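You operate a simulated robot arm through the tools that you are given. There is no shell and no other tool. Be economical: measure what you need, move in short steps, check, and stop when the job is done.

You run a simulated two-armed robot. Do the job below in one go: nothing can be reset, and whatever is moved stays where it is left.

TASK
On the top of the plank table, fold the cloth rag in half.

It is judged by the outcome, as a careful person would: the job done as asked, and still so three seconds after it is handed in. It fails if anything else is knocked over, pushed out of place, dropped, spilled or broken. Flat cloth is picked up by pressing the open fingertips on it (5 to 10 N) and closing them slowly along it; thin cloth reads only 2 to 8 mm in the jaws.

THE ROBOT
Two 7-joint arms with two-finger grippers on one trunk, on a base that drives. Base frame: it is fixed to the floor where the robot stands at the start and does not move with it; the origin is under the middle of the robot, x ahead of it, y to its left, z up; the surface under the hand at the start is at about z = 800. Units: mm, rad, N and s.
The left shoulder is at the start at [72, 159, 1003], the right one opposite. With the tool pointing down near the work surface each hand reaches from about 320 to 760 mm from the robot's upright axis, wherever it stands, measured 20 degrees to its own side. Places, roughly: top of the plank table [500, -100, 800]. Payload 2.45 kg a hand.
Tool frame (each hand has its own): the origin (TCP) lies between the finger pads and is the grasp point; the fingertips stand 26 mm ahead of it; z points along the fingers, y is the line along which they close. The gripper opens to 96 mm. The gripper's body begins 69 mm behind the TCP.
Orientation is that of the tool frame in the base frame, as a unit quaternion [w, x, y, z]. With the fingers straight down and closing along the base's y, the tool's x points along the base's -x, its y along +y and its z along -z.

THE INTERFACE
- The arms move only by the tool move_arm. It takes "left_moves", "right_moves" or both (then of equal length, played together; a hand with none holds still); each is one flat list of numbers, 6 for each row, row after row: the shift along the tool's x, y, z in mm, then the turn, a rotation vector about the tool's x, y, z in rad. In form: [x, y, z, ax, ay, az, x, y, z, ax, ay, az, ...]. A call has 1 to 20 rows; each row shifts and turns the commanded pose from where the row before left it, along the tool's axes as they then stand. "left_grip" and "right_grip" are, for a hand that has rows, the finger opening in mm, from 0 to 96, set as the call begins (left out, the last holds). Rows are played at 5 a second. More than 50 mm and 0.15 rad between two rows, or a gripper value outside its range, and nothing of the call is played. Where a pose cannot be reached the arm comes as near as it can. A force on the tool above 40 N (or 10 N above the force at the start of the call, whichever is more), or a blocked arm, ends the call early, and 0.2 s more pass. The fingers move at their own pace and stop on an object; they squeeze with about 28 N. The grip force told is the motor's: it shows also when the fingers shut on nothing. Time passes only in rows, and 0.2 s behind the last, so rows that do not move let the fingers close. It gives the time, the measured TCP pose, the force on the tool (base axes), the opening and the grip force at its end, in the units of the frame above (readings bear some noise), with the torque about the TCP (base axes, N m) and any sound that the robot's microphone picked up.
- Cameras (640 x 400 px; columns grow to the right, rows downward): "scene" is now at [188, -20.2, 1458.1]; the picture's right is [-0.33, -0.95, -0.00], its down [-0.88, 0.30, -0.36] and it looks along [0.34, -0.12, -0.93] (base axes); focal length 253 px, centre (320, 200). "left" rides on the left gripper at [82, -3, -98] in its tool frame; the picture's right is [0.04, 1.00, 0.00], its down [-0.73, 0.03, -0.68] and it looks along [-0.68, 0.03, 0.73] (tool axes); focal length 256 px, centre (320, 200). "right" rides on the right gripper at [82, 3, -98] in its tool frame; the picture's right is [-0.04, 1.00, 0.00], its down [-0.73, -0.03, -0.68] and it looks along [-0.68, -0.03, 0.73] (tool axes); focal length 256 px, centre (320, 200). There is no depth. A picture from a camera that has moved, and an enlarged one, comes with that camera's place and axes in the base frame and with its lens. The place of the scene camera against the robot may be out by one fixed shift of up to 12 mm in any direction.
- capture(camera): a new picture of that camera. It takes no simulated time.
- raise_lower(by): slides the trunk up (or, below 0, down) by that many mm; the arms and the scene camera ride with it, the base frame stays. It gives what a move gives, with no picture.
- steer(legs): drives the robot by 1 to 6 legs, each [ahead, left, turn to the left] in mm, mm and rad, along the robot's own axes; the way and the turn of a leg run together, so that a leg with both is an arc; at most 1500 mm and 3.142 rad a leg. The arms and the cameras ride along, it lands a little off, and it stops where it bumps. It gives what a move gives.
- head_to(pan, tilt): turns the head with the scene camera to pan (to the left, within 2.094 rad either way) and tilt (down, from -0.506 to 1.204), counted from straight ahead of the robot. It gives what a move gives.
- enlarge(camera, box): a new picture of the part [left, top, right, bottom] of that camera's present view, enlarged. It takes no simulated time.
- close_job(): hands the job in; it is judged then, once.

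Go step by step. Nothing tells you exact positions but the pictures and the camera data: compare them with the known pose of the tool, close in by small moves and look again before you grip or let go. The budget is 120 turns and 108 pictures, counting those below and the enlarged ones. Unless the task says otherwise, let go and move clear before handing in, and close with one line.

The tools are called after "Emit:" as a command line: name --argument value ..., lists and objects as JSON in quotes. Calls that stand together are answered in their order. move_arm: Moves the arms, as the interface text tells. Its arguments: {"type":"object","properties":{"left_moves":{"type":"array","items":{"type":"number"}},"left_grip":{"type":"number"},"right_moves":{"type":"array","items":{"type":"number"}},"right_grip":{"type":"number"}},"required":[]} The other tools are called the same way: raise_lower (by) slides the trunk up or down; steer (legs) drives the base; head_to (pan, tilt) turns the head that bears the scene camera; capture (camera) takes a picture; enlarge (camera, box) takes an enlarged picture of a part of a camera's view; close_job () hands the job in.

At the start:

```text
time_s: 0.0
left_tcp_pos: [452.3, 13.2, 957.6]
left_tcp_rot: [0.0, 0.0, 1.0, 0.0]
left_wrist_force: [-0.2, 0.9, -0.3]
left_moment: [0.01, -0.03, -0.01]
left_gripper_width: 96.1
left_grip_force: 0.3
right_tcp_pos: [339.9, -299.8, 1030.7]
right_tcp_rot: [0.0, 0.0, 1.0, 0.0]
right_wrist_force: [0.6, 0.3, 0.2]
right_moment: [-0.03, -0.03, 0.01]
right_gripper_width: 96.1
right_grip_force: 0.1
trunk travel left (down, up): [-175.0, 392.0]
robot x, y, heading: [-0.2, 2.5, 0.002]
head pan, tilt: [-0.332, 1.201]
```

scene: 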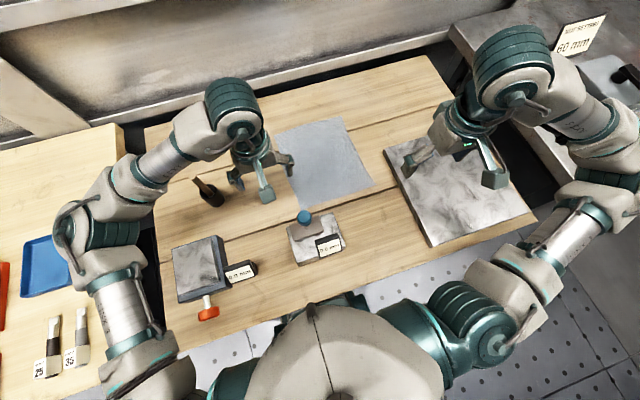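
right: 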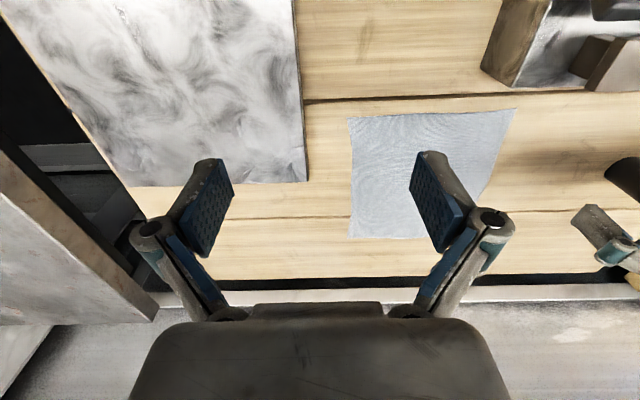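
left: 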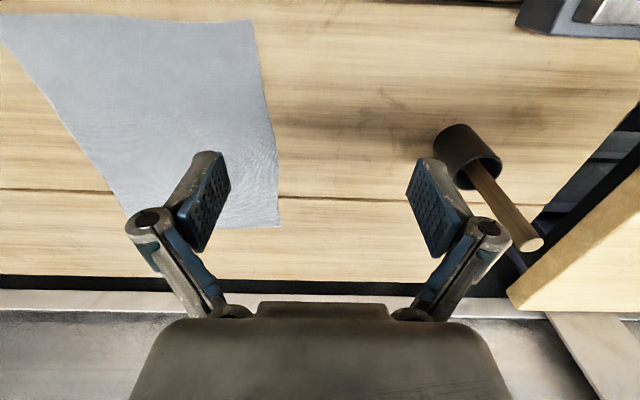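

The rag lies at about x 410–660, y −255 to −42. A block with a blue knob stands near its near-left corner, so I'll look closer before moving.

Emit:
enlarge --camera "scene" --box '[220, 100, 420, 280]'

Emit:
move_arm --left_moves '[0, 0, 0, 0, 0, 0.15, 0, 0, 0, 0, 0, 0.15, 0, 0, 0, 0, 0, 0.15, 0, 0, 0, 0, 0, 0.15, 0, 0, 0, 0, 0, 0.15, 0, 0, 0, 0, 0, 0.15, 0, 0, 0, 0, 0, 0.15, 0, 0, 0, 0, 0, 0.15, 0, 0, 0, 0, 0, 0.15, 0, 0, 0, 0, 0, 0.15, 0, 0, 0, 0, 0, 0.0708]' --right_moves '[0, 0, 0, 0, 0, -0.15, 0, 0, 0, 0, 0, -0.15, 0, 0, 0, 0, 0, -0.15, 0, 0, 0, 0, 0, -0.15, 0, 0, 0, 0, 0, -0.15, 0, 0, 0, 0, 0, -0.15, 0, 0, 0, 0, 0, -0.15, 0, 0, 0, 0, 0, -0.15, 0, 0, 0, 0, 0, -0.15, 0, 0, 0, 0, 0, -0.15, 0, 0, 0, 0, 0, -0.0708]'

```text
2.22 times, centred on (320, 190) of scene
camera zoom: at [188.0, -20.2, 1458.1], right [-0.33, -0.95, 0.0], down [-0.88, 0.3, -0.36], along [0.34, -0.12, -0.93], focal length 562 px, centre (320, 222)
```

zoom: 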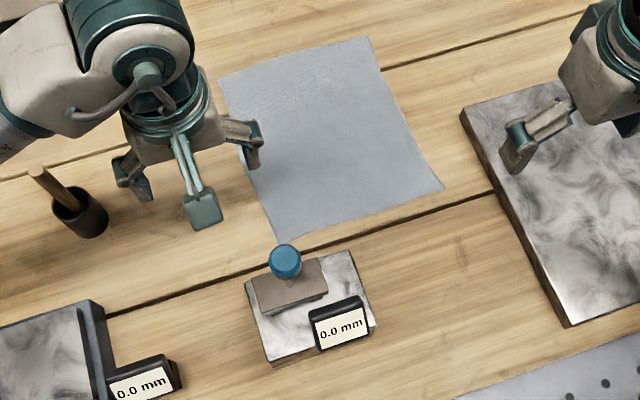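

```text
time_s: 2.4
left_tcp_pos: [400.6, 4.7, 956.6]
left_tcp_rot: [0.001, 0.706, 0.708, 0.002]
left_wrist_force: [0.6, 0.8, 0.5]
left_moment: [0.0, -0.04, 0.0]
left_gripper_width: 96.1
left_grip_force: 0.0
left hand out of reach, approached as far as the arm can: row 10, 11
right_tcp_pos: [278.9, -209.9, 1009.4]
right_tcp_rot: [0.001, -0.707, 0.707, -0.001]
right_wrist_force: [-0.1, 0.1, 0.0]
right_moment: [0.0, -0.02, -0.01]
right_gripper_width: 95.9
right_grip_force: 0.1
right hand out of reach, approached as far as the arm can: row 7, 8, 9, 10, 11
trunk travel left (down, up): [-175.0, 392.0]
robot x, y, heading: [-4.5, -1.6, 0.005]
head pan, tilt: [-0.332, 1.201]
```

Turning the cameras outward runs the arms out of reach. I'll try the opposite turn instead.

Emit:
move_arm --left_moves '[0, 0, 0, 0, 0, -0.15, 0, 0, 0, 0, 0, -0.15, 0, 0, 0, 0, 0, -0.15, 0, 0, 0, 0, 0, -0.15, 0, 0, 0, 0, 0, -0.15, 0, 0, 0, 0, 0, -0.15, 0, 0, 0, 0, 0, -0.15, 0, 0, 0, 0, 0, -0.15, 0, 0, 0, 0, 0, -0.15, 0, 0, 0, 0, 0, -0.15, 0, 0, 0, 0, 0, -0.0708]' --right_moves '[0, 0, 0, 0, 0, 0.15, 0, 0, 0, 0, 0, 0.15, 0, 0, 0, 0, 0, 0.15, 0, 0, 0, 0, 0, 0.15, 0, 0, 0, 0, 0, 0.15, 0, 0, 0, 0, 0, 0.15, 0, 0, 0, 0, 0, 0.15, 0, 0, 0, 0, 0, 0.15, 0, 0, 0, 0, 0, 0.15, 0, 0, 0, 0, 0, 0.15, 0, 0, 0, 0, 0, 0.0708]'

Emit:
move_arm --left_moves '[0, 0, 0, 0, 0, -0.15, 0, 0, 0, 0, 0, -0.15, 0, 0, 0, 0, 0, -0.15, 0, 0, 0, 0, 0, -0.15, 0, 0, 0, 0, 0, -0.15, 0, 0, 0, 0, 0, -0.15, 0, 0, 0, 0, 0, -0.15, 0, 0, 0, 0, 0, -0.15, 0, 0, 0, 0, 0, -0.15, 0, 0, 0, 0, 0, -0.15, 0, 0, 0, 0, 0, -0.0708]'

```text
time_s: 4.8
left_tcp_pos: [400.2, 5.3, 956.8]
left_tcp_rot: [0.003, -0.001, 1.0, 0.0]
left_wrist_force: [0.0, -1.4, -0.1]
left_moment: [0.01, -0.01, 0.03]
left_gripper_width: 96.0
left_grip_force: 0.1
right_tcp_pos: [280.3, -208.9, 1008.9]
right_tcp_rot: [0.002, 0.001, 1.0, 0.0]
right_wrist_force: [-0.3, 0.9, -0.6]
right_moment: [0.0, -0.01, -0.02]
right_gripper_width: 95.7
right_grip_force: 0.1
trunk travel left (down, up): [-175.0, 392.0]
robot x, y, heading: [-2.9, -4.0, 0.004]
head pan, tilt: [-0.332, 1.201]
```

```text
time_s: 7.2
left_tcp_pos: [401.7, 5.7, 956.6]
left_tcp_rot: [-0.001, 0.708, -0.706, 0.002]
left_wrist_force: [-0.3, -0.1, 0.1]
left_moment: [0.0, -0.05, 0.01]
left_gripper_width: 96.2
left_grip_force: 0.1
right_tcp_pos: [280.6, -208.9, 1009.4]
right_tcp_rot: [0.002, 0.0, 1.0, 0.0]
right_wrist_force: [-0.1, -0.5, 0.2]
right_moment: [-0.03, -0.01, -0.01]
right_gripper_width: 96.0
right_grip_force: 0.1
trunk travel left (down, up): [-175.0, 392.0]
robot x, y, heading: [-2.2, 0.1, -0.003]
head pan, tilt: [-0.332, 1.201]
```

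Inward works, but the two wrist cameras would then collide. I'll use the default orientation and straddle each near corner along y, so I'm moving both hands above the near corners to measure them.

Emit:
move_arm --left_moves '[0, 0, 0, 0, 0, 0.15, 0, 0, 0, 0, 0, 0.15, 0, 0, 0, 0, 0, 0.15, 0, 0, 0, 0, 0, 0.15, 0, 0, 0, 0, 0, 0.15, 0, 0, 0, 0, 0, 0.15, 0, 0, 0, 0, 0, 0.15, 0, 0, 0, 0, 0, 0.15, 0, 0, 0, 0, 0, 0.15, 0, 0, 0, 0, 0, 0.15, 0, 0, 0, 0, 0, 0.0708, -12, -35, 0, 0, 0, 0, -12, -35, 0, 0, 0, 0]' --right_moves '[-15, -3, 0, 0, 0, 0, -15, -3, 0, 0, 0, 0, -15, -3, 0, 0, 0, 0, -15, -3, 0, 0, 0, 0, -15, -3, 0, 0, 0, 0, -15, -3, 0, 0, 0, 0, -15, -3, 0, 0, 0, 0, -15, -2, 0, 0, 0, 0, -12, 0, 10, 0, 0, 0, -12, 0, 10, 0, 0, 0, 0, 0, 10, 0, 0, 0, 0, 0, 10, 0, 0, 0, 0, 0, 10, 0, 0, 0]'

Emit:
capture --camera "left"

Emit:
capture --camera "right"

Emit:
capture --camera "scene"

```text
time_s: 10.0
left_tcp_pos: [426.1, -67.1, 957.6]
left_tcp_rot: [0.001, 0.0, 1.0, 0.002]
left_wrist_force: [-0.4, 0.9, -0.3]
left_moment: [0.02, 0.01, 0.01]
left_gripper_width: 96.0
left_grip_force: 0.1
right_tcp_pos: [424.6, -235.9, 959.4]
right_tcp_rot: [0.002, 0.0, 1.0, 0.002]
right_wrist_force: [0.2, -0.3, 0.3]
right_moment: [0.02, -0.02, 0.0]
right_gripper_width: 96.2
right_grip_force: 0.1
trunk travel left (down, up): [-175.0, 392.0]
robot x, y, heading: [-0.6, -0.9, 0.002]
head pan, tilt: [-0.332, 1.201]
```

```text
103 pictures are left
camera left: at [343.3, -72.6, 1054.8], right [-0.04, 1.0, 0.0], down [0.73, 0.03, 0.68], along [0.68, 0.03, -0.73], focal length 256 px, centre (320, 200)
```

left: 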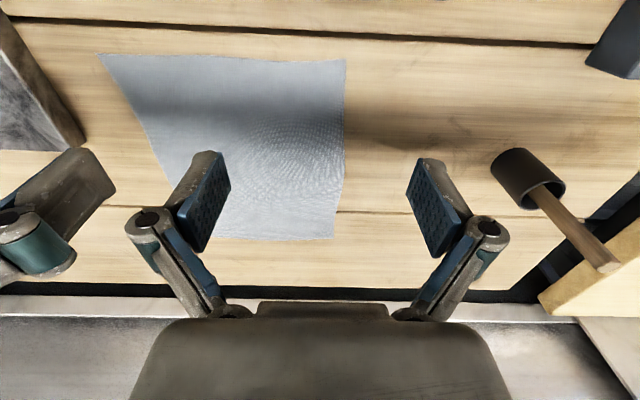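

```text
102 pictures are left
camera right: at [342.4, -230.9, 1058.0], right [0.04, 1.0, 0.0], down [0.73, -0.03, 0.68], along [0.68, -0.03, -0.73], focal length 256 px, centre (320, 200)
```

right: 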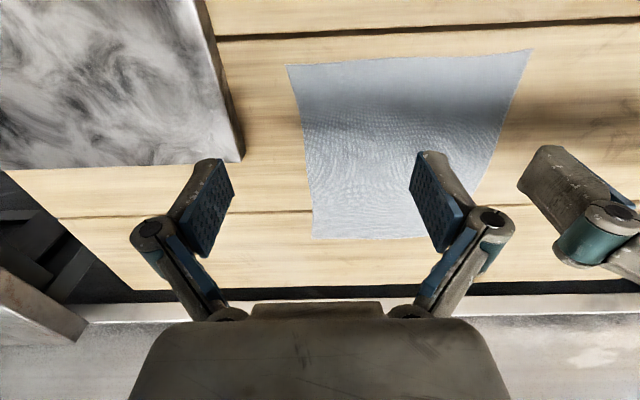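

```text
101 pictures are left
camera scene: at [188.9, -24.7, 1457.9], right [-0.33, -0.95, 0.0], down [-0.88, 0.3, -0.36], along [0.34, -0.11, -0.93], focal length 253 px, centre (320, 200)
```

scene: 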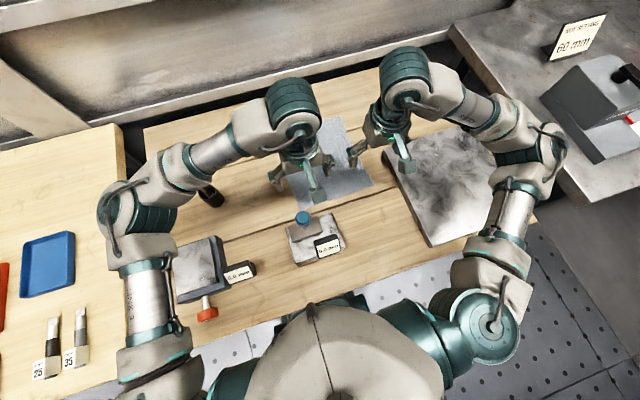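

The near corners are at about (408, −46) and (411, −267). Before lowering, I'll back the left hand off to measure the knob's height.

Emit:
move_arm --left_moves '[25, 0, 0, 0, 0, 0, 25, 0, 0, 0, 0, 0, 25, 0, 0, 0, 0, 0, 25, 0, 0, 0, 0, 0]'

Emit:
capture --camera "left"

Emit:
enlarge --camera "scene" --box '[240, 120, 400, 280]'

```text
time_s: 11.0
left_tcp_pos: [326.0, -66.3, 956.0]
left_tcp_rot: [0.002, 0.0, 1.0, 0.0]
left_wrist_force: [0.1, -0.6, -0.6]
left_moment: [0.01, 0.0, 0.03]
left_gripper_width: 96.1
left_grip_force: 0.1
right_tcp_pos: [425.1, -234.5, 961.8]
right_tcp_rot: [0.002, -0.001, 1.0, 0.0]
right_wrist_force: [0.4, -0.4, 1.1]
right_moment: [-0.02, 0.02, -0.05]
right_gripper_width: 96.0
right_grip_force: 0.0
trunk travel left (down, up): [-175.0, 392.0]
robot x, y, heading: [-4.1, 0.3, 0.002]
head pan, tilt: [-0.332, 1.201]
```

```text
100 pictures are left
camera left: at [243.2, -70.1, 1052.6], right [-0.04, 1.0, 0.0], down [0.73, 0.03, 0.68], along [0.68, 0.03, -0.73], focal length 256 px, centre (320, 200)
```

left: 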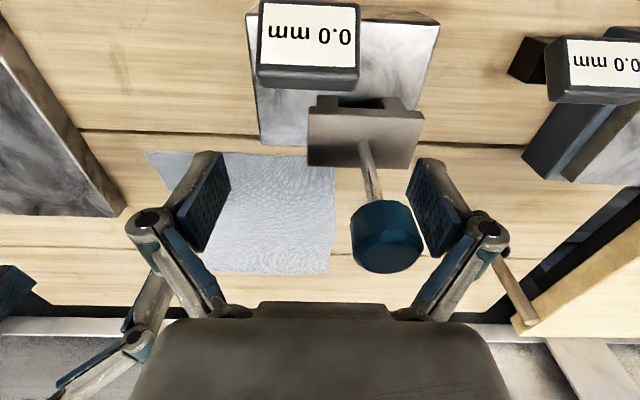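

```text
2.50 times, centred on (320, 200) of scene
camera zoom: at [187.7, -22.2, 1458.1], right [-0.33, -0.95, 0.0], down [-0.88, 0.3, -0.36], along [0.34, -0.12, -0.93], focal length 633 px, centre (320, 200)
```

zoom: 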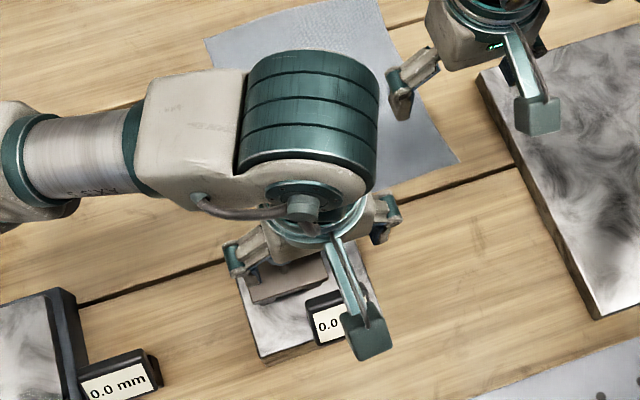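

That "knob" is a tall handle: its top is near (330, −35, 975) and it now sits between the left fingers. I'll lift straight up, go forward over the rag, then yaw each hand 45° inward so the cameras stay clear of the handle.

Emit:
move_arm --left_moves '[0, 0, -20, 0, 0, 0, 0, 0, -40, 0, 0, 0, 0, 0, -40, 0, 0, 0]'

Emit:
move_arm --left_moves '[-25, 0, 0, 0, 0, 0, -40, 0, 0, 0, 0, 0, -37, 0, 0, 0, 0, 0, 0, 0, 0, 0, 0, -0.15, 0, 0, 0, 0, 0, -0.15, 0, 0, 0, 0, 0, -0.15, 0, 0, 0, 0, 0, -0.15, 0, 0, 0, 0, 0, -0.15, 0, 0, 0, 0, 0, -0.0354]' --right_moves '[-6, -11, 0, 0, 0, 0, 0, 0, 0, 0, 0, 0, 0, 0, 0, 0, 0, 0, 0, 0, 0, 0, 0, 0.15, 0, 0, 0, 0, 0, 0.15, 0, 0, 0, 0, 0, 0.15, 0, 0, 0, 0, 0, 0.15, 0, 0, 0, 0, 0, 0.15, 0, 0, 0, 0, 0, 0.0354]' --left_grip 30 --right_grip 30

Emit:
capture --camera "scene"

Emit:
capture --camera "right"

```text
time_s: 11.8
left_tcp_pos: [324.3, -61.4, 1056.7]
left_tcp_rot: [0.002, 0.0, 1.0, 0.0]
left_wrist_force: [-0.4, -0.1, 0.1]
left_moment: [-0.03, 0.0, -0.04]
left_gripper_width: 95.9
left_grip_force: 0.0
right_tcp_pos: [423.5, -233.5, 963.3]
right_tcp_rot: [0.001, 0.0, 1.0, 0.0]
right_wrist_force: [-0.3, 0.3, -0.1]
right_moment: [0.02, 0.0, 0.01]
right_gripper_width: 95.9
right_grip_force: 0.0
trunk travel left (down, up): [-175.0, 392.0]
robot x, y, heading: [0.4, 1.8, -0.002]
head pan, tilt: [-0.332, 1.201]
```

```text
time_s: 13.8
left_tcp_pos: [426.6, -64.2, 1056.9]
left_tcp_rot: [0.001, -0.384, 0.923, 0.0]
left_wrist_force: [0.3, 0.7, -0.8]
left_moment: [0.0, 0.0, 0.01]
left_gripper_width: 30.0
left_grip_force: 0.0
right_tcp_pos: [430.2, -243.2, 960.2]
right_tcp_rot: [0.001, 0.384, 0.924, 0.0]
right_wrist_force: [-0.4, 0.4, -0.6]
right_moment: [0.0, -0.02, -0.03]
right_gripper_width: 30.1
right_grip_force: 0.1
trunk travel left (down, up): [-175.0, 392.0]
robot x, y, heading: [-2.5, 1.0, -0.005]
head pan, tilt: [-0.332, 1.201]
```

```text
98 pictures are left
camera scene: at [188.6, -20.4, 1458.0], right [-0.33, -0.95, 0.0], down [-0.88, 0.3, -0.36], along [0.34, -0.12, -0.93], focal length 253 px, centre (320, 200)
```

scene: 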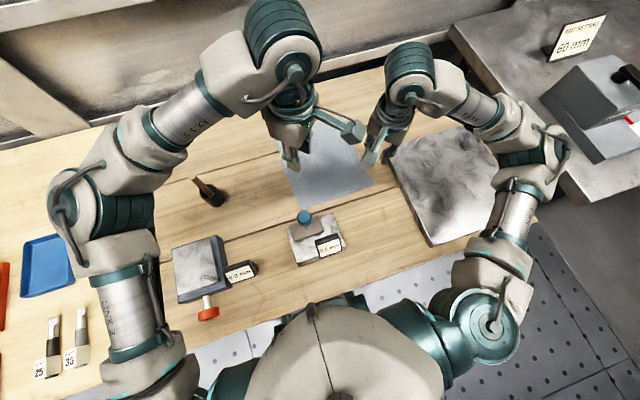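

```text
97 pictures are left
camera right: at [374.6, -181.7, 1058.3], right [0.74, 0.68, 0.0], down [0.5, -0.54, 0.68], along [0.46, -0.5, -0.73], focal length 256 px, centre (320, 200)
```

right: 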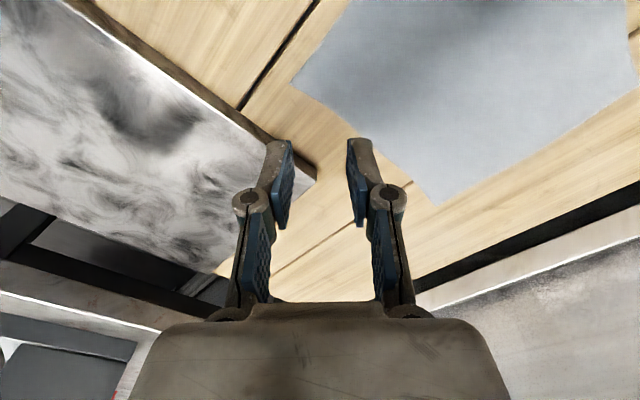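

The right hand is placed well over its corner. I'm lowering both, stopping above the rag.

Emit:
move_arm --left_moves '[0, 0, 40, 0, 0, 0, 0, 0, 40, 0, 0, 0, 0, 0, 40, 0, 0, 0, 0, 0, 30, 0, 0, 0, 0, 0, 25, 0, 0, 0, 0, 0, 20, 0, 0, 0]' --right_moves '[-4, -1, 0, 0, 0, 0, 0, 0, 10, 0, 0, 0, 0, 0, 20, 0, 0, 0, 0, 0, 25, 0, 0, 0, 0, 0, 25, 0, 0, 0, 0, 0, 20, 0, 0, 0]'

Emit:
capture --camera "left"

Emit:
capture --camera "right"

Emit:
capture --camera "scene"

```text
time_s: 15.2
left_tcp_pos: [427.1, -64.1, 859.9]
left_tcp_rot: [0.001, -0.383, 0.924, -0.001]
left_wrist_force: [0.6, -0.4, 0.8]
left_moment: [0.0, 0.01, 0.02]
left_gripper_width: 29.8
left_grip_force: 0.1
right_tcp_pos: [432.4, -248.5, 860.5]
right_tcp_rot: [0.0, 0.383, 0.924, 0.0]
right_wrist_force: [0.0, -0.2, -0.1]
right_moment: [0.0, 0.01, 0.02]
right_gripper_width: 29.8
right_grip_force: 0.0
trunk travel left (down, up): [-175.0, 392.0]
robot x, y, heading: [-3.0, -1.2, -0.004]
head pan, tilt: [-0.332, 1.201]
```

```text
96 pictures are left
camera left: at [371.0, -126.7, 957.0], right [-0.73, 0.68, 0.0], down [0.5, 0.54, 0.68], along [0.46, 0.5, -0.73], focal length 256 px, centre (320, 200)
```

left: 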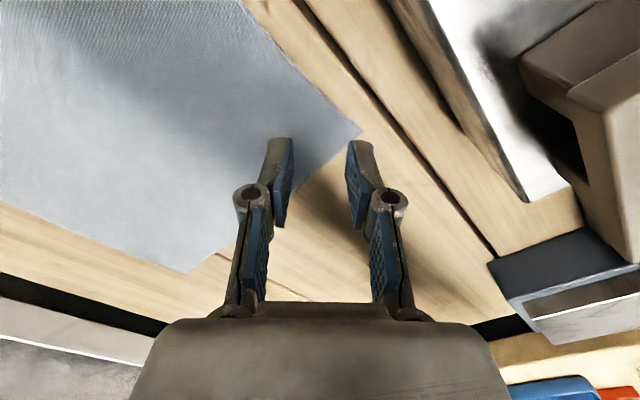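

```text
95 pictures are left
camera right: at [376.8, -187.0, 957.7], right [0.73, 0.68, 0.0], down [0.5, -0.54, 0.68], along [0.46, -0.5, -0.73], focal length 256 px, centre (320, 200)
```

right: 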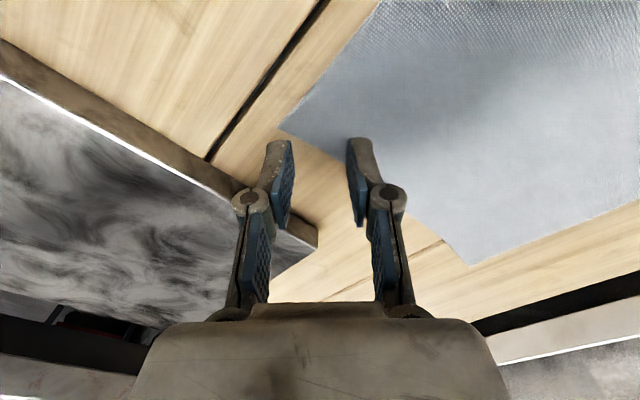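

```text
94 pictures are left
camera scene: at [189.3, -20.5, 1457.9], right [-0.33, -0.95, 0.0], down [-0.88, 0.3, -0.36], along [0.34, -0.12, -0.93], focal length 253 px, centre (320, 200)
```

scene: 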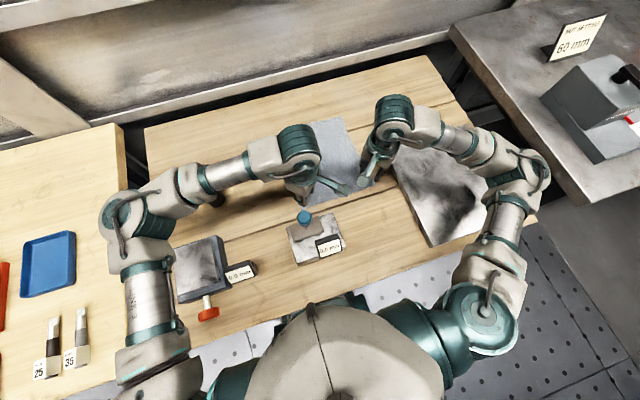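

Both hands sit well over the corners. I note a stick standing in a cup at about (505, 165), top about 940, so the left forearm must stay above it. Now lowering toward contact.

Emit:
move_arm --left_moves '[0, 0, 12, 0, 0, 0, 0, 0, 10, 0, 0, 0, 0, 0, 7, 0, 0, 0]' --right_moves '[0, 0, 12, 0, 0, 0, 0, 0, 10, 0, 0, 0, 0, 0, 7, 0, 0, 0]'

Emit:
capture --camera "scene"

Emit:
capture --camera "left"

```text
time_s: 16.0
left_tcp_pos: [427.4, -63.4, 832.6]
left_tcp_rot: [0.001, -0.382, 0.924, -0.001]
left_wrist_force: [0.1, -0.2, 0.0]
left_moment: [0.03, -0.02, 0.01]
left_gripper_width: 30.0
left_grip_force: 0.1
right_tcp_pos: [432.6, -248.8, 831.4]
right_tcp_rot: [0.001, 0.382, 0.924, 0.0]
right_wrist_force: [-0.3, -0.2, 0.6]
right_moment: [-0.03, 0.02, 0.0]
right_gripper_width: 30.0
right_grip_force: 0.1
trunk travel left (down, up): [-175.0, 392.0]
robot x, y, heading: [-1.1, 1.2, -0.002]
head pan, tilt: [-0.332, 1.201]
```

```text
93 pictures are left
camera scene: at [188.9, -20.4, 1457.9], right [-0.33, -0.95, 0.0], down [-0.88, 0.3, -0.36], along [0.34, -0.12, -0.93], focal length 253 px, centre (320, 200)
```

scene: 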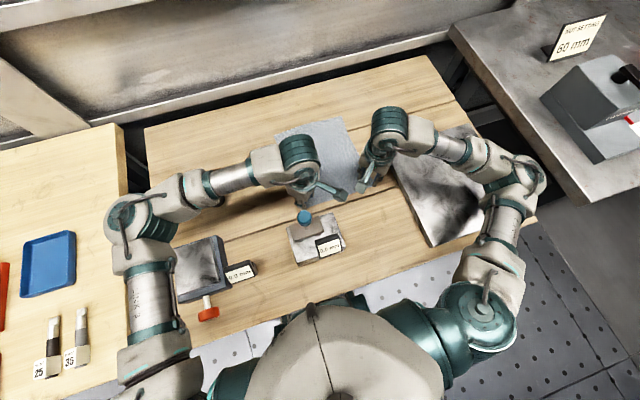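

```text
92 pictures are left
camera left: at [371.5, -125.2, 928.9], right [-0.73, 0.68, 0.0], down [0.5, 0.54, 0.68], along [0.46, 0.5, -0.73], focal length 256 px, centre (320, 200)
```

left: 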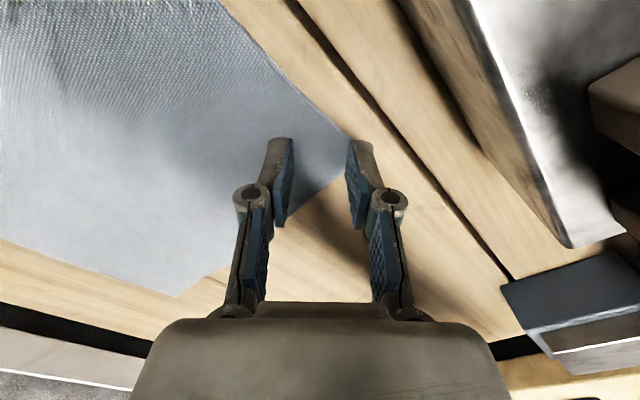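

Still no contact. I'm shifting 4 mm inward and descending gently.

Emit:
move_arm --left_moves '[0, -4, 2, 0, 0, 0, 0, 0, 2, 0, 0, 0, 0, 0, 1, 0, 0, 0, 0, 0, 1, 0, 0, 0, 0, 0, 0, 0, 0, 0]' --right_moves '[0, 4, 2, 0, 0, 0, 0, 0, 2, 0, 0, 0, 0, 0, 1, 0, 0, 0, 0, 0, 1, 0, 0, 0, 0, 0, 0, 0, 0, 0]'

```text
time_s: 17.2
left_tcp_pos: [429.0, -67.1, 826.7]
left_tcp_rot: [0.002, -0.383, 0.924, 0.0]
left_wrist_force: [1.2, -0.8, 5.3]
left_moment: [0.06, 0.02, -0.04]
left_gripper_width: 29.5
left_grip_force: 0.0
right_tcp_pos: [432.9, -244.9, 826.7]
right_tcp_rot: [0.004, 0.382, 0.924, 0.001]
right_wrist_force: [2.0, -2.7, 21.3]
right_moment: [0.04, -0.09, -0.02]
right_gripper_width: 31.7
right_grip_force: 0.3
trunk travel left (down, up): [-175.0, 392.0]
robot x, y, heading: [-2.1, -2.3, 0.001]
head pan, tilt: [-0.332, 1.201]
```

Contact: left 5 N, right 21 N. I'll ease the right off a little and begin closing in steps.

Emit:
move_arm --left_moves '[0, 0, 0.2, 0, 0, 0, 0, 0, 0, 0, 0, 0]' --right_moves '[0, 0, -0.9, 0, 0, 0, 0, 0, 0, 0, 0, 0]'

Emit:
move_arm --left_moves '[0, 0, 0, 0, 0, 0]' --right_moves '[0, 0, 0, 0, 0, 0]' --left_grip 26 --right_grip 26

Emit:
move_arm --left_moves '[0, 0, 0, 0, 0, 0]' --right_moves '[0, 0, 0, 0, 0, 0]' --left_grip 22 --right_grip 22

Emit:
capture --camera "left"

Emit:
capture --camera "right"

```text
time_s: 17.8
left_tcp_pos: [429.4, -66.9, 826.8]
left_tcp_rot: [0.002, -0.382, 0.924, -0.001]
left_wrist_force: [-1.0, 0.8, 13.6]
left_moment: [0.04, 0.0, 0.0]
left_gripper_width: 30.4
left_grip_force: 0.5
right_tcp_pos: [432.7, -244.5, 824.7]
right_tcp_rot: [0.0, 0.382, 0.924, 0.0]
right_wrist_force: [0.0, -0.2, 9.2]
right_moment: [-0.01, 0.01, -0.02]
right_gripper_width: 31.5
right_grip_force: 0.1
trunk travel left (down, up): [-175.0, 392.0]
robot x, y, heading: [-0.1, -2.3, 0.001]
head pan, tilt: [-0.332, 1.201]
```

```text
time_s: 18.2
left_tcp_pos: [430.2, -67.3, 826.5]
left_tcp_rot: [0.002, -0.383, 0.924, -0.003]
left_wrist_force: [0.3, -2.8, 16.0]
left_moment: [-0.2, -0.13, -0.01]
left_gripper_width: 26.7
left_grip_force: 5.2
right_tcp_pos: [433.6, -245.1, 825.4]
right_tcp_rot: [0.002, 0.383, 0.924, 0.0]
right_wrist_force: [0.1, 0.9, 9.9]
right_moment: [0.07, 0.0, 0.03]
right_gripper_width: 27.5
right_grip_force: 0.0
trunk travel left (down, up): [-175.0, 392.0]
robot x, y, heading: [-4.1, -0.4, 0.002]
head pan, tilt: [-0.332, 1.201]
```

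```text
time_s: 18.6
left_tcp_pos: [429.2, -67.5, 827.4]
left_tcp_rot: [0.003, -0.382, 0.924, -0.002]
left_wrist_force: [0.3, -1.2, 17.3]
left_moment: [-0.18, -0.09, -0.06]
left_gripper_width: 21.7
left_grip_force: 0.1
right_tcp_pos: [433.7, -246.2, 825.3]
right_tcp_rot: [0.002, 0.383, 0.924, 0.002]
right_wrist_force: [-0.7, 1.3, 10.4]
right_moment: [0.09, 0.02, 0.01]
right_gripper_width: 23.4
right_grip_force: 0.1
trunk travel left (down, up): [-175.0, 392.0]
robot x, y, heading: [0.4, -1.1, -0.003]
head pan, tilt: [-0.332, 1.201]
```

```text
91 pictures are left
camera left: at [373.1, -128.1, 923.4], right [-0.73, 0.68, 0.0], down [0.49, 0.54, 0.68], along [0.46, 0.5, -0.73], focal length 256 px, centre (320, 200)
```

left: 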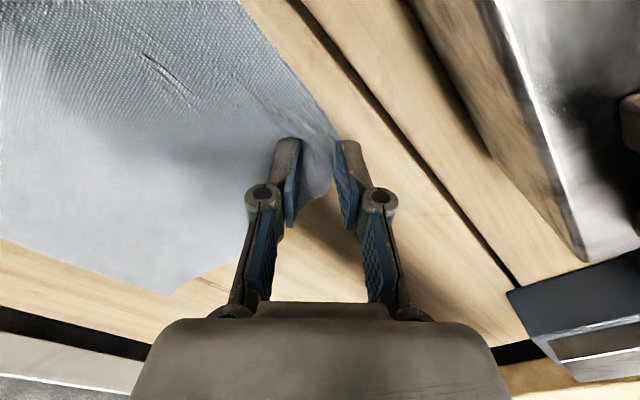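

```text
90 pictures are left
camera right: at [377.4, -182.9, 923.6], right [0.73, 0.68, 0.0], down [0.5, -0.54, 0.68], along [0.46, -0.5, -0.73], focal length 256 px, centre (320, 200)
```

right: 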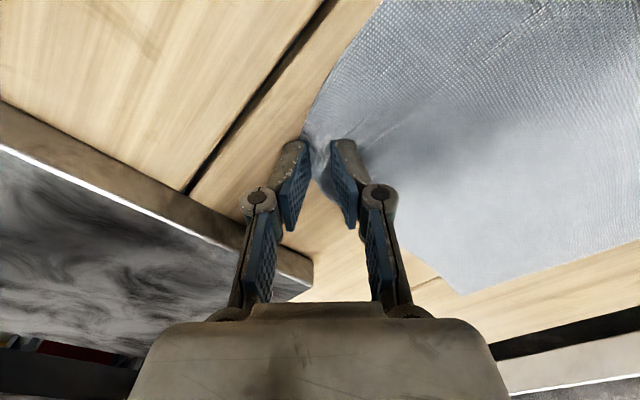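

The rag is gathering between the fingertips on both sides. Continuing to close.

Emit:
move_arm --left_moves '[0, 0, -0.5, 0, 0, 0]' --right_moves '[0, 0, 0, 0, 0, 0]' --left_grip 17 --right_grip 18

Emit:
move_arm --left_moves '[0, 0, 0, 0, 0, 0]' --right_moves '[0, 0, 0, 0, 0, 0]' --left_grip 12 --right_grip 13

Emit:
move_arm --left_moves '[0, 0, 0, 0, 0, 0]' --right_moves '[0, 0, 0, 0, 0, 0]' --left_grip 7 --right_grip 8

Emit:
move_arm --left_moves '[0, 0, 0, 0, 0, 0, 0, 0, 0, 0, 0, 0]' --right_moves '[0, 0, 0, 0, 0, 0, 0, 0, 0, 0, 0, 0]' --left_grip 0 --right_grip 0

Emit:
capture --camera "left"

Emit:
capture --camera "right"

```text
time_s: 19.0
left_tcp_pos: [428.4, -67.1, 827.2]
left_tcp_rot: [0.002, -0.383, 0.924, 0.0]
left_wrist_force: [-1.2, -3.0, 11.9]
left_moment: [-0.14, 0.03, -0.01]
left_gripper_width: 16.7
left_grip_force: 0.0
right_tcp_pos: [432.3, -245.1, 826.5]
right_tcp_rot: [0.003, 0.383, 0.924, 0.001]
right_wrist_force: [0.0, 1.4, 17.9]
right_moment: [0.19, -0.03, 0.02]
right_gripper_width: 17.3
right_grip_force: 0.1
trunk travel left (down, up): [-175.0, 392.0]
robot x, y, heading: [1.7, 2.7, 0.003]
head pan, tilt: [-0.332, 1.201]
```

```text
time_s: 19.4
left_tcp_pos: [428.4, -66.7, 826.1]
left_tcp_rot: [0.002, -0.383, 0.924, -0.001]
left_wrist_force: [-0.2, -2.6, 8.5]
left_moment: [-0.08, 0.03, -0.03]
left_gripper_width: 12.4
left_grip_force: 0.1
right_tcp_pos: [433.6, -244.3, 826.3]
right_tcp_rot: [0.003, 0.383, 0.924, 0.002]
right_wrist_force: [0.7, 2.1, 23.7]
right_moment: [0.21, -0.11, -0.01]
right_gripper_width: 13.7
right_grip_force: 0.0
trunk travel left (down, up): [-175.0, 392.0]
robot x, y, heading: [5.2, 1.2, 0.002]
head pan, tilt: [-0.332, 1.201]
```

```text
time_s: 19.8
left_tcp_pos: [428.5, -65.8, 826.1]
left_tcp_rot: [0.001, -0.383, 0.924, -0.001]
left_wrist_force: [0.0, -2.5, 4.6]
left_moment: [0.01, 0.05, 0.03]
left_gripper_width: 7.1
left_grip_force: 0.0
right_tcp_pos: [432.5, -243.9, 826.8]
right_tcp_rot: [0.002, 0.382, 0.924, 0.001]
right_wrist_force: [-0.5, 2.2, 26.1]
right_moment: [0.26, -0.05, 0.04]
right_gripper_width: 6.2
right_grip_force: 0.1
trunk travel left (down, up): [-175.0, 392.0]
robot x, y, heading: [1.2, 4.2, 0.001]
head pan, tilt: [-0.332, 1.201]
```

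```text
time_s: 20.4
left_tcp_pos: [429.0, -67.8, 827.6]
left_tcp_rot: [0.001, -0.383, 0.924, -0.001]
left_wrist_force: [0.3, -0.7, 3.7]
left_moment: [-0.07, -0.03, 0.01]
left_gripper_width: 0.8
left_grip_force: 26.8
right_tcp_pos: [434.2, -244.3, 826.3]
right_tcp_rot: [0.002, 0.382, 0.924, 0.001]
right_wrist_force: [-0.4, -1.0, 24.4]
right_moment: [0.18, -0.09, -0.04]
right_gripper_width: 3.2
right_grip_force: 26.7
trunk travel left (down, up): [-175.0, 392.0]
robot x, y, heading: [-0.6, -1.8, -0.003]
head pan, tilt: [-0.332, 1.201]
```

```text
89 pictures are left
camera left: at [373.3, -127.7, 923.4], right [-0.73, 0.68, 0.0], down [0.5, 0.54, 0.68], along [0.46, 0.5, -0.73], focal length 256 px, centre (320, 200)
```

left: 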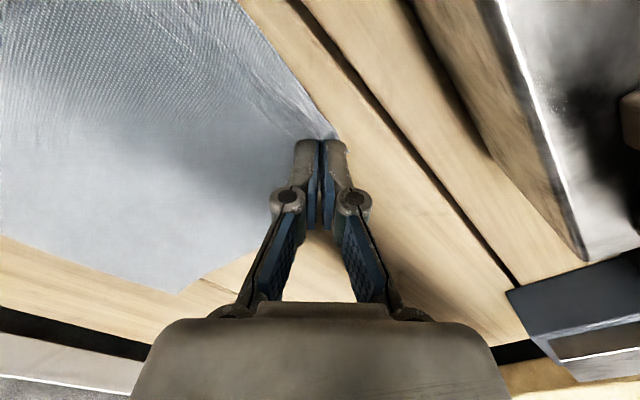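

```text
88 pictures are left
camera right: at [377.5, -182.6, 923.6], right [0.73, 0.68, 0.0], down [0.49, -0.54, 0.68], along [0.46, -0.5, -0.73], focal length 256 px, centre (320, 200)
```

right: 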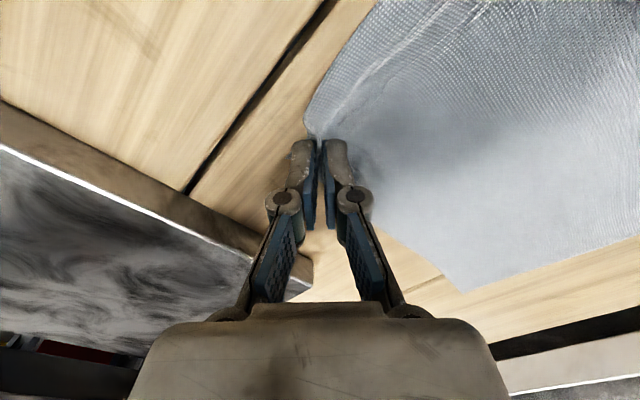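

The right reads 3.2 mm, so it's gripped; the left reads 0.8 mm, probably empty because its pressure dropped. I'm redoing the left with firmer pressing.

Emit:
move_arm --left_moves '[0, 0, -8, 0, 0, 0, 0, 0, 0, 0, 0, 0, 0, 0, 0, 0, 0, 0]' --right_moves '[0, 0, -1, 0, 0, 0, 0, 0, 0, 0, 0, 0, 0, 0, 0, 0, 0, 0]'

Emit:
capture --camera "left"

```text
time_s: 21.2
left_tcp_pos: [429.5, -67.4, 835.3]
left_tcp_rot: [0.0, -0.383, 0.924, -0.001]
left_wrist_force: [0.7, 0.2, 1.4]
left_moment: [-0.05, -0.02, 0.01]
left_gripper_width: 2.2
left_grip_force: 31.8
right_tcp_pos: [433.7, -244.3, 826.4]
right_tcp_rot: [0.002, 0.383, 0.924, 0.0]
right_wrist_force: [0.0, 0.3, 14.3]
right_moment: [-0.05, 0.16, -0.01]
right_gripper_width: 2.5
right_grip_force: 23.9
trunk travel left (down, up): [-175.0, 392.0]
robot x, y, heading: [-2.5, -1.8, -0.0]
head pan, tilt: [-0.332, 1.201]
```

```text
87 pictures are left
camera left: at [374.2, -128.8, 931.9], right [-0.73, 0.68, 0.0], down [0.5, 0.54, 0.68], along [0.46, 0.5, -0.73], focal length 256 px, centre (320, 200)
```

left: 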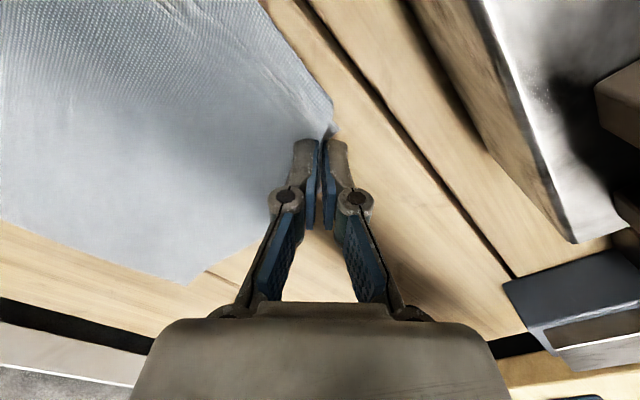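

The left now reads 2.2 mm and seems to hold cloth. I'll lift both a little to check.

Emit:
move_arm --left_moves '[0, 0, -8, 0, 0, 0, 0, 0, -8, 0, 0, 0, 0, 0, -8, 0, 0, 0]' --right_moves '[0, 0, -10, 0, 0, 0, 0, 0, -11, 0, 0, 0, 0, 0, -11, 0, 0, 0]'

Emit:
capture --camera "left"

Emit:
capture --camera "right"

```text
time_s: 22.0
left_tcp_pos: [428.6, -66.7, 861.4]
left_tcp_rot: [0.002, -0.383, 0.924, -0.001]
left_wrist_force: [1.0, 1.7, 4.6]
left_moment: [-0.04, 0.0, 0.0]
left_gripper_width: 0.1
left_grip_force: 24.5
right_tcp_pos: [433.6, -243.9, 859.1]
right_tcp_rot: [0.001, 0.382, 0.924, 0.0]
right_wrist_force: [0.1, -0.9, 0.4]
right_moment: [0.0, 0.0, 0.01]
right_gripper_width: 0.0
right_grip_force: 28.1
trunk travel left (down, up): [-175.0, 392.0]
robot x, y, heading: [0.7, 0.8, -0.002]
head pan, tilt: [-0.332, 1.201]
```

```text
86 pictures are left
camera left: at [373.1, -127.8, 956.1], right [-0.73, 0.68, 0.0], down [0.5, 0.54, 0.68], along [0.46, 0.5, -0.73], focal length 256 px, centre (320, 200)
```

left: 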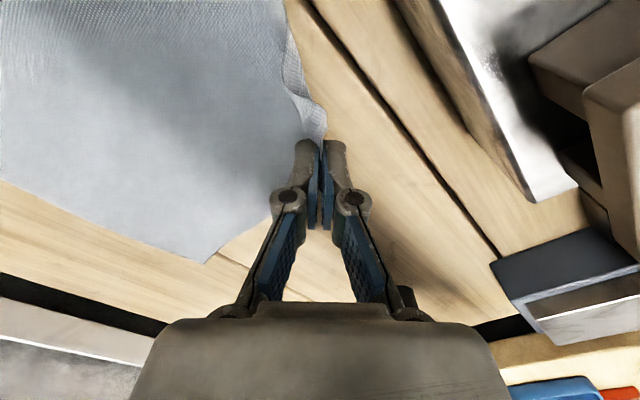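

```text
85 pictures are left
camera right: at [378.3, -182.3, 956.2], right [0.73, 0.68, 0.0], down [0.5, -0.54, 0.68], along [0.46, -0.5, -0.73], focal length 256 px, centre (320, 200)
```

right: 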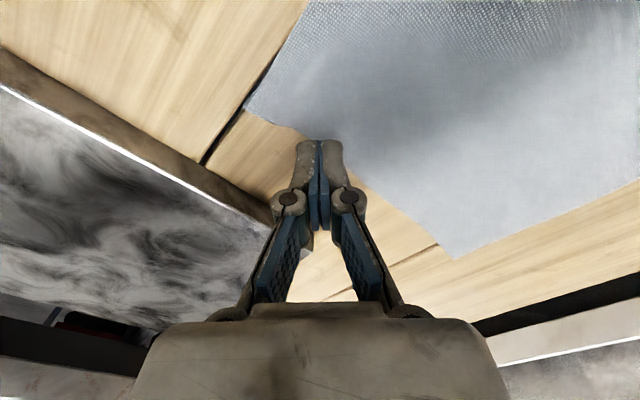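

The right slipped off; the left may still hold. Checking from the scene camera.

Emit:
enlarge --camera "scene" --box '[260, 100, 420, 220]'

Emit:
move_arm --left_moves '[0, 0, -10, 0, 0, 0, 0, 0, -10, 0, 0, 0]'

Emit:
capture --camera "left"

Emit:
enlarge --camera "right" --box '[200, 20, 640, 295]'

```text
3.33 times, centred on (340, 160) of scene
camera zoom: at [188.6, -20.2, 1458.0], right [-0.33, -0.95, 0.0], down [-0.88, 0.3, -0.36], along [0.34, -0.12, -0.93], focal length 844 px, centre (253, 333)
```

zoom: 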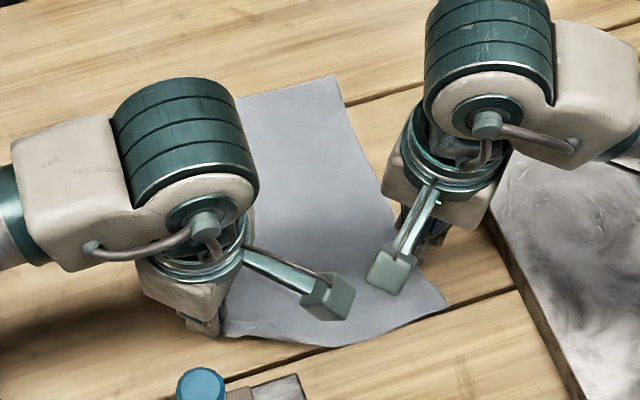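

```text
time_s: 22.6
left_tcp_pos: [430.0, -68.0, 879.1]
left_tcp_rot: [0.002, -0.383, 0.924, 0.0]
left_wrist_force: [0.4, -1.3, 0.1]
left_moment: [0.03, 0.03, 0.0]
left_gripper_width: 3.7
left_grip_force: 24.9
right_tcp_pos: [433.7, -244.1, 859.0]
right_tcp_rot: [0.001, 0.382, 0.924, 0.001]
right_wrist_force: [-0.1, 0.8, -0.6]
right_moment: [-0.01, 0.02, 0.01]
right_gripper_width: 0.0
right_grip_force: 28.5
trunk travel left (down, up): [-175.0, 392.0]
robot x, y, heading: [2.2, -2.0, 0.002]
head pan, tilt: [-0.332, 1.201]
```

```text
83 pictures are left
camera left: at [373.9, -128.4, 976.4], right [-0.73, 0.68, 0.0], down [0.5, 0.54, 0.68], along [0.46, 0.5, -0.73], focal length 256 px, centre (320, 200)
```

left: 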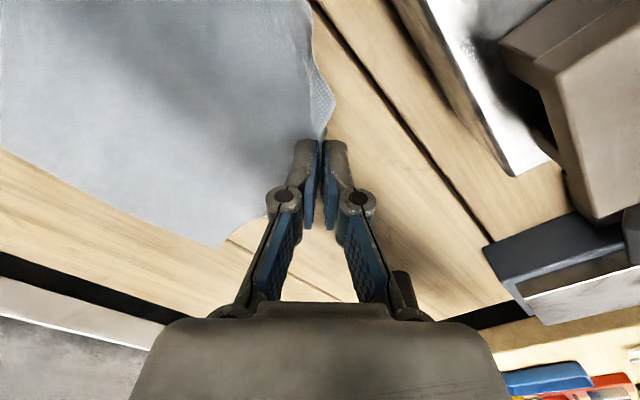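

```text
1.45 times, centred on (420, 158) of right
camera zoom: at [378.2, -182.7, 956.4], right [0.73, 0.68, 0.0], down [0.5, -0.54, 0.68], along [0.46, -0.5, -0.73], focal length 372 px, centre (174, 262)
```

zoom: 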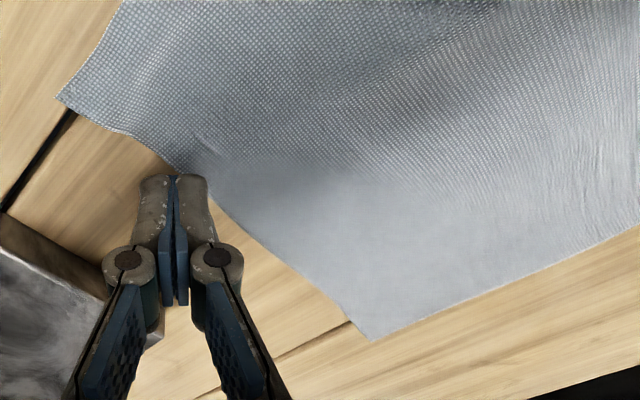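

The left is holding its corner. I'll lower it to relax the rag, then reposition the right hand over its corner, which has shifted to about (388, −265).

Emit:
move_arm --left_moves '[0, 0, 15, 0, 0, 0, 0, 0, 15, 0, 0, 0, 0, 0, 15, 0, 0, 0]' --right_moves '[0, 0, -15, 0, 0, 0, 17, -13, 0, 0, 0, 0, 0, 0, 0, 0, 0, 0]' --right_grip 40

Emit:
capture --camera "right"

Emit:
capture --camera "left"

```text
time_s: 23.4
left_tcp_pos: [429.8, -67.8, 834.8]
left_tcp_rot: [0.001, -0.382, 0.924, 0.0]
left_wrist_force: [0.0, -0.3, 1.1]
left_moment: [-0.01, 0.02, 0.01]
left_gripper_width: 2.3
left_grip_force: 26.5
right_tcp_pos: [415.0, -241.1, 873.8]
right_tcp_rot: [0.002, 0.382, 0.924, 0.001]
right_wrist_force: [0.3, -0.7, -0.4]
right_moment: [0.01, -0.05, 0.01]
right_gripper_width: 40.3
right_grip_force: 0.1
trunk travel left (down, up): [-175.0, 392.0]
robot x, y, heading: [0.2, 0.9, 0.001]
head pan, tilt: [-0.332, 1.201]
```

```text
81 pictures are left
camera right: at [359.0, -179.1, 971.1], right [0.73, 0.68, 0.0], down [0.5, -0.54, 0.68], along [0.46, -0.5, -0.73], focal length 256 px, centre (320, 200)
```

right: 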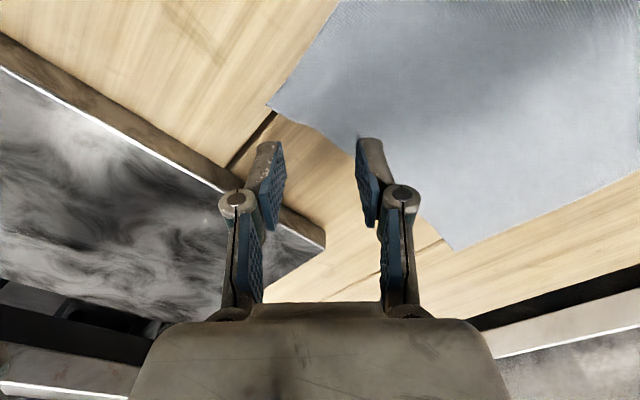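

```text
80 pictures are left
camera left: at [373.7, -129.4, 931.1], right [-0.73, 0.68, 0.0], down [0.5, 0.54, 0.68], along [0.46, 0.5, -0.73], focal length 256 px, centre (320, 200)
```

left: 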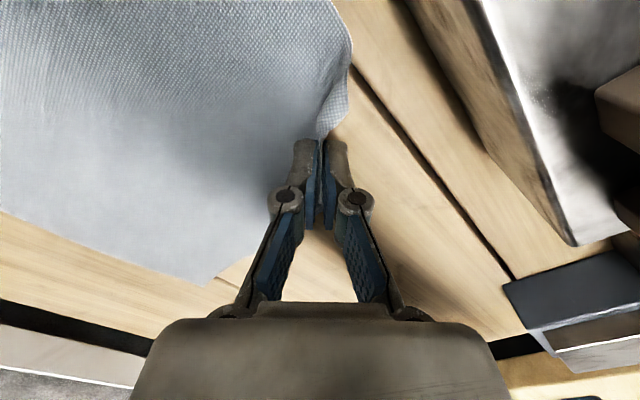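

The right corner is at about (381, −255), with its side edge a little indented. I'm shifting the right hand to (402, −230) and descending.

Emit:
move_arm --right_moves '[17, -1, 0, 0, 0, 0, 0, 0, 20, 0, 0, 0, 0, 0, 15, 0, 0, 0, 0, 0, 6, 0, 0, 0]'

Emit:
capture --camera "right"

```text
time_s: 24.4
left_tcp_pos: [428.2, -68.0, 835.9]
left_tcp_rot: [0.002, -0.382, 0.924, -0.001]
left_wrist_force: [-0.1, -0.9, -0.6]
left_moment: [0.02, 0.03, -0.02]
left_gripper_width: 3.3
left_grip_force: 24.4
right_tcp_pos: [401.1, -230.3, 831.3]
right_tcp_rot: [0.001, 0.382, 0.924, 0.0]
right_wrist_force: [0.3, -0.5, -0.6]
right_moment: [-0.01, -0.01, 0.02]
right_gripper_width: 39.9
right_grip_force: 0.1
trunk travel left (down, up): [-175.0, 392.0]
robot x, y, heading: [0.7, 2.4, 0.0]
head pan, tilt: [-0.332, 1.201]
```

```text
79 pictures are left
camera right: at [345.4, -168.6, 929.9], right [0.73, 0.68, 0.0], down [0.5, -0.54, 0.68], along [0.46, -0.5, -0.73], focal length 256 px, centre (320, 200)
```

right: 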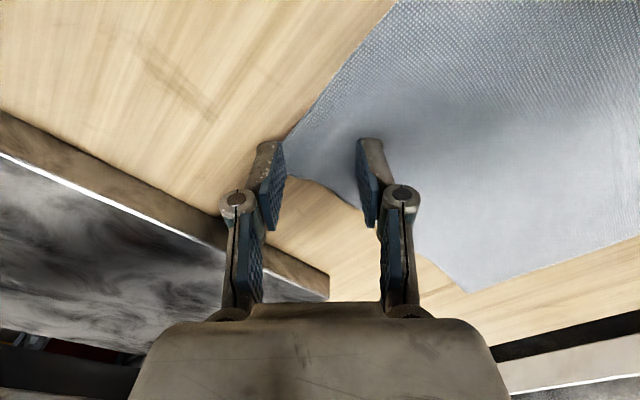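

The outer finger is right at the corner tip. I'm shifting further onto the cloth and pressing.

Emit:
move_arm --right_moves '[7, 8, 0, 0, 0, 0, 0, 0, 2, 0, 0, 0, 0, 0, 2, 0, 0, 0, 0, 0, 1, 0, 0, 0, 0, 0, 0, 0, 0, 0]'

Emit:
capture --camera "right"

```text
time_s: 25.6
left_tcp_pos: [429.0, -67.9, 835.4]
left_tcp_rot: [0.001, -0.383, 0.924, -0.001]
left_wrist_force: [0.1, 0.2, 1.0]
left_moment: [0.02, -0.03, 0.04]
left_gripper_width: 1.0
left_grip_force: 29.0
right_tcp_pos: [402.1, -219.0, 827.5]
right_tcp_rot: [0.001, 0.383, 0.924, 0.001]
right_wrist_force: [0.1, 0.2, -0.5]
right_moment: [-0.03, -0.03, 0.05]
right_gripper_width: 40.1
right_grip_force: 0.1
trunk travel left (down, up): [-175.0, 392.0]
robot x, y, heading: [0.1, -0.0, -0.003]
head pan, tilt: [-0.332, 1.201]
```

```text
78 pictures are left
camera right: at [345.7, -158.0, 925.7], right [0.73, 0.68, 0.0], down [0.5, -0.54, 0.68], along [0.46, -0.5, -0.73], focal length 256 px, centre (320, 200)
```

right: 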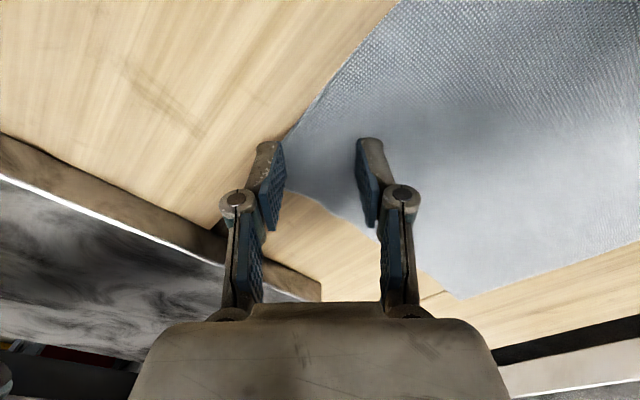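

The outer finger now covers the corner. Pressing to contact.

Emit:
move_arm --right_moves '[0, 0, 1, 0, 0, 0, 0, 0, 0.7, 0, 0, 0, 0, 0, 0, 0, 0, 0]'

```text
time_s: 26.4
left_tcp_pos: [428.0, -69.2, 835.8]
left_tcp_rot: [0.001, -0.383, 0.924, -0.001]
left_wrist_force: [0.7, -0.6, 0.0]
left_moment: [0.0, 0.01, 0.0]
left_gripper_width: 4.3
left_grip_force: 26.1
right_tcp_pos: [402.3, -220.8, 827.7]
right_tcp_rot: [0.002, 0.383, 0.924, 0.001]
right_wrist_force: [-2.2, -1.2, 13.1]
right_moment: [-0.15, 0.13, 0.02]
right_gripper_width: 39.2
right_grip_force: 5.5
trunk travel left (down, up): [-175.0, 392.0]
robot x, y, heading: [-1.9, -2.2, -0.003]
head pan, tilt: [-0.332, 1.201]
```

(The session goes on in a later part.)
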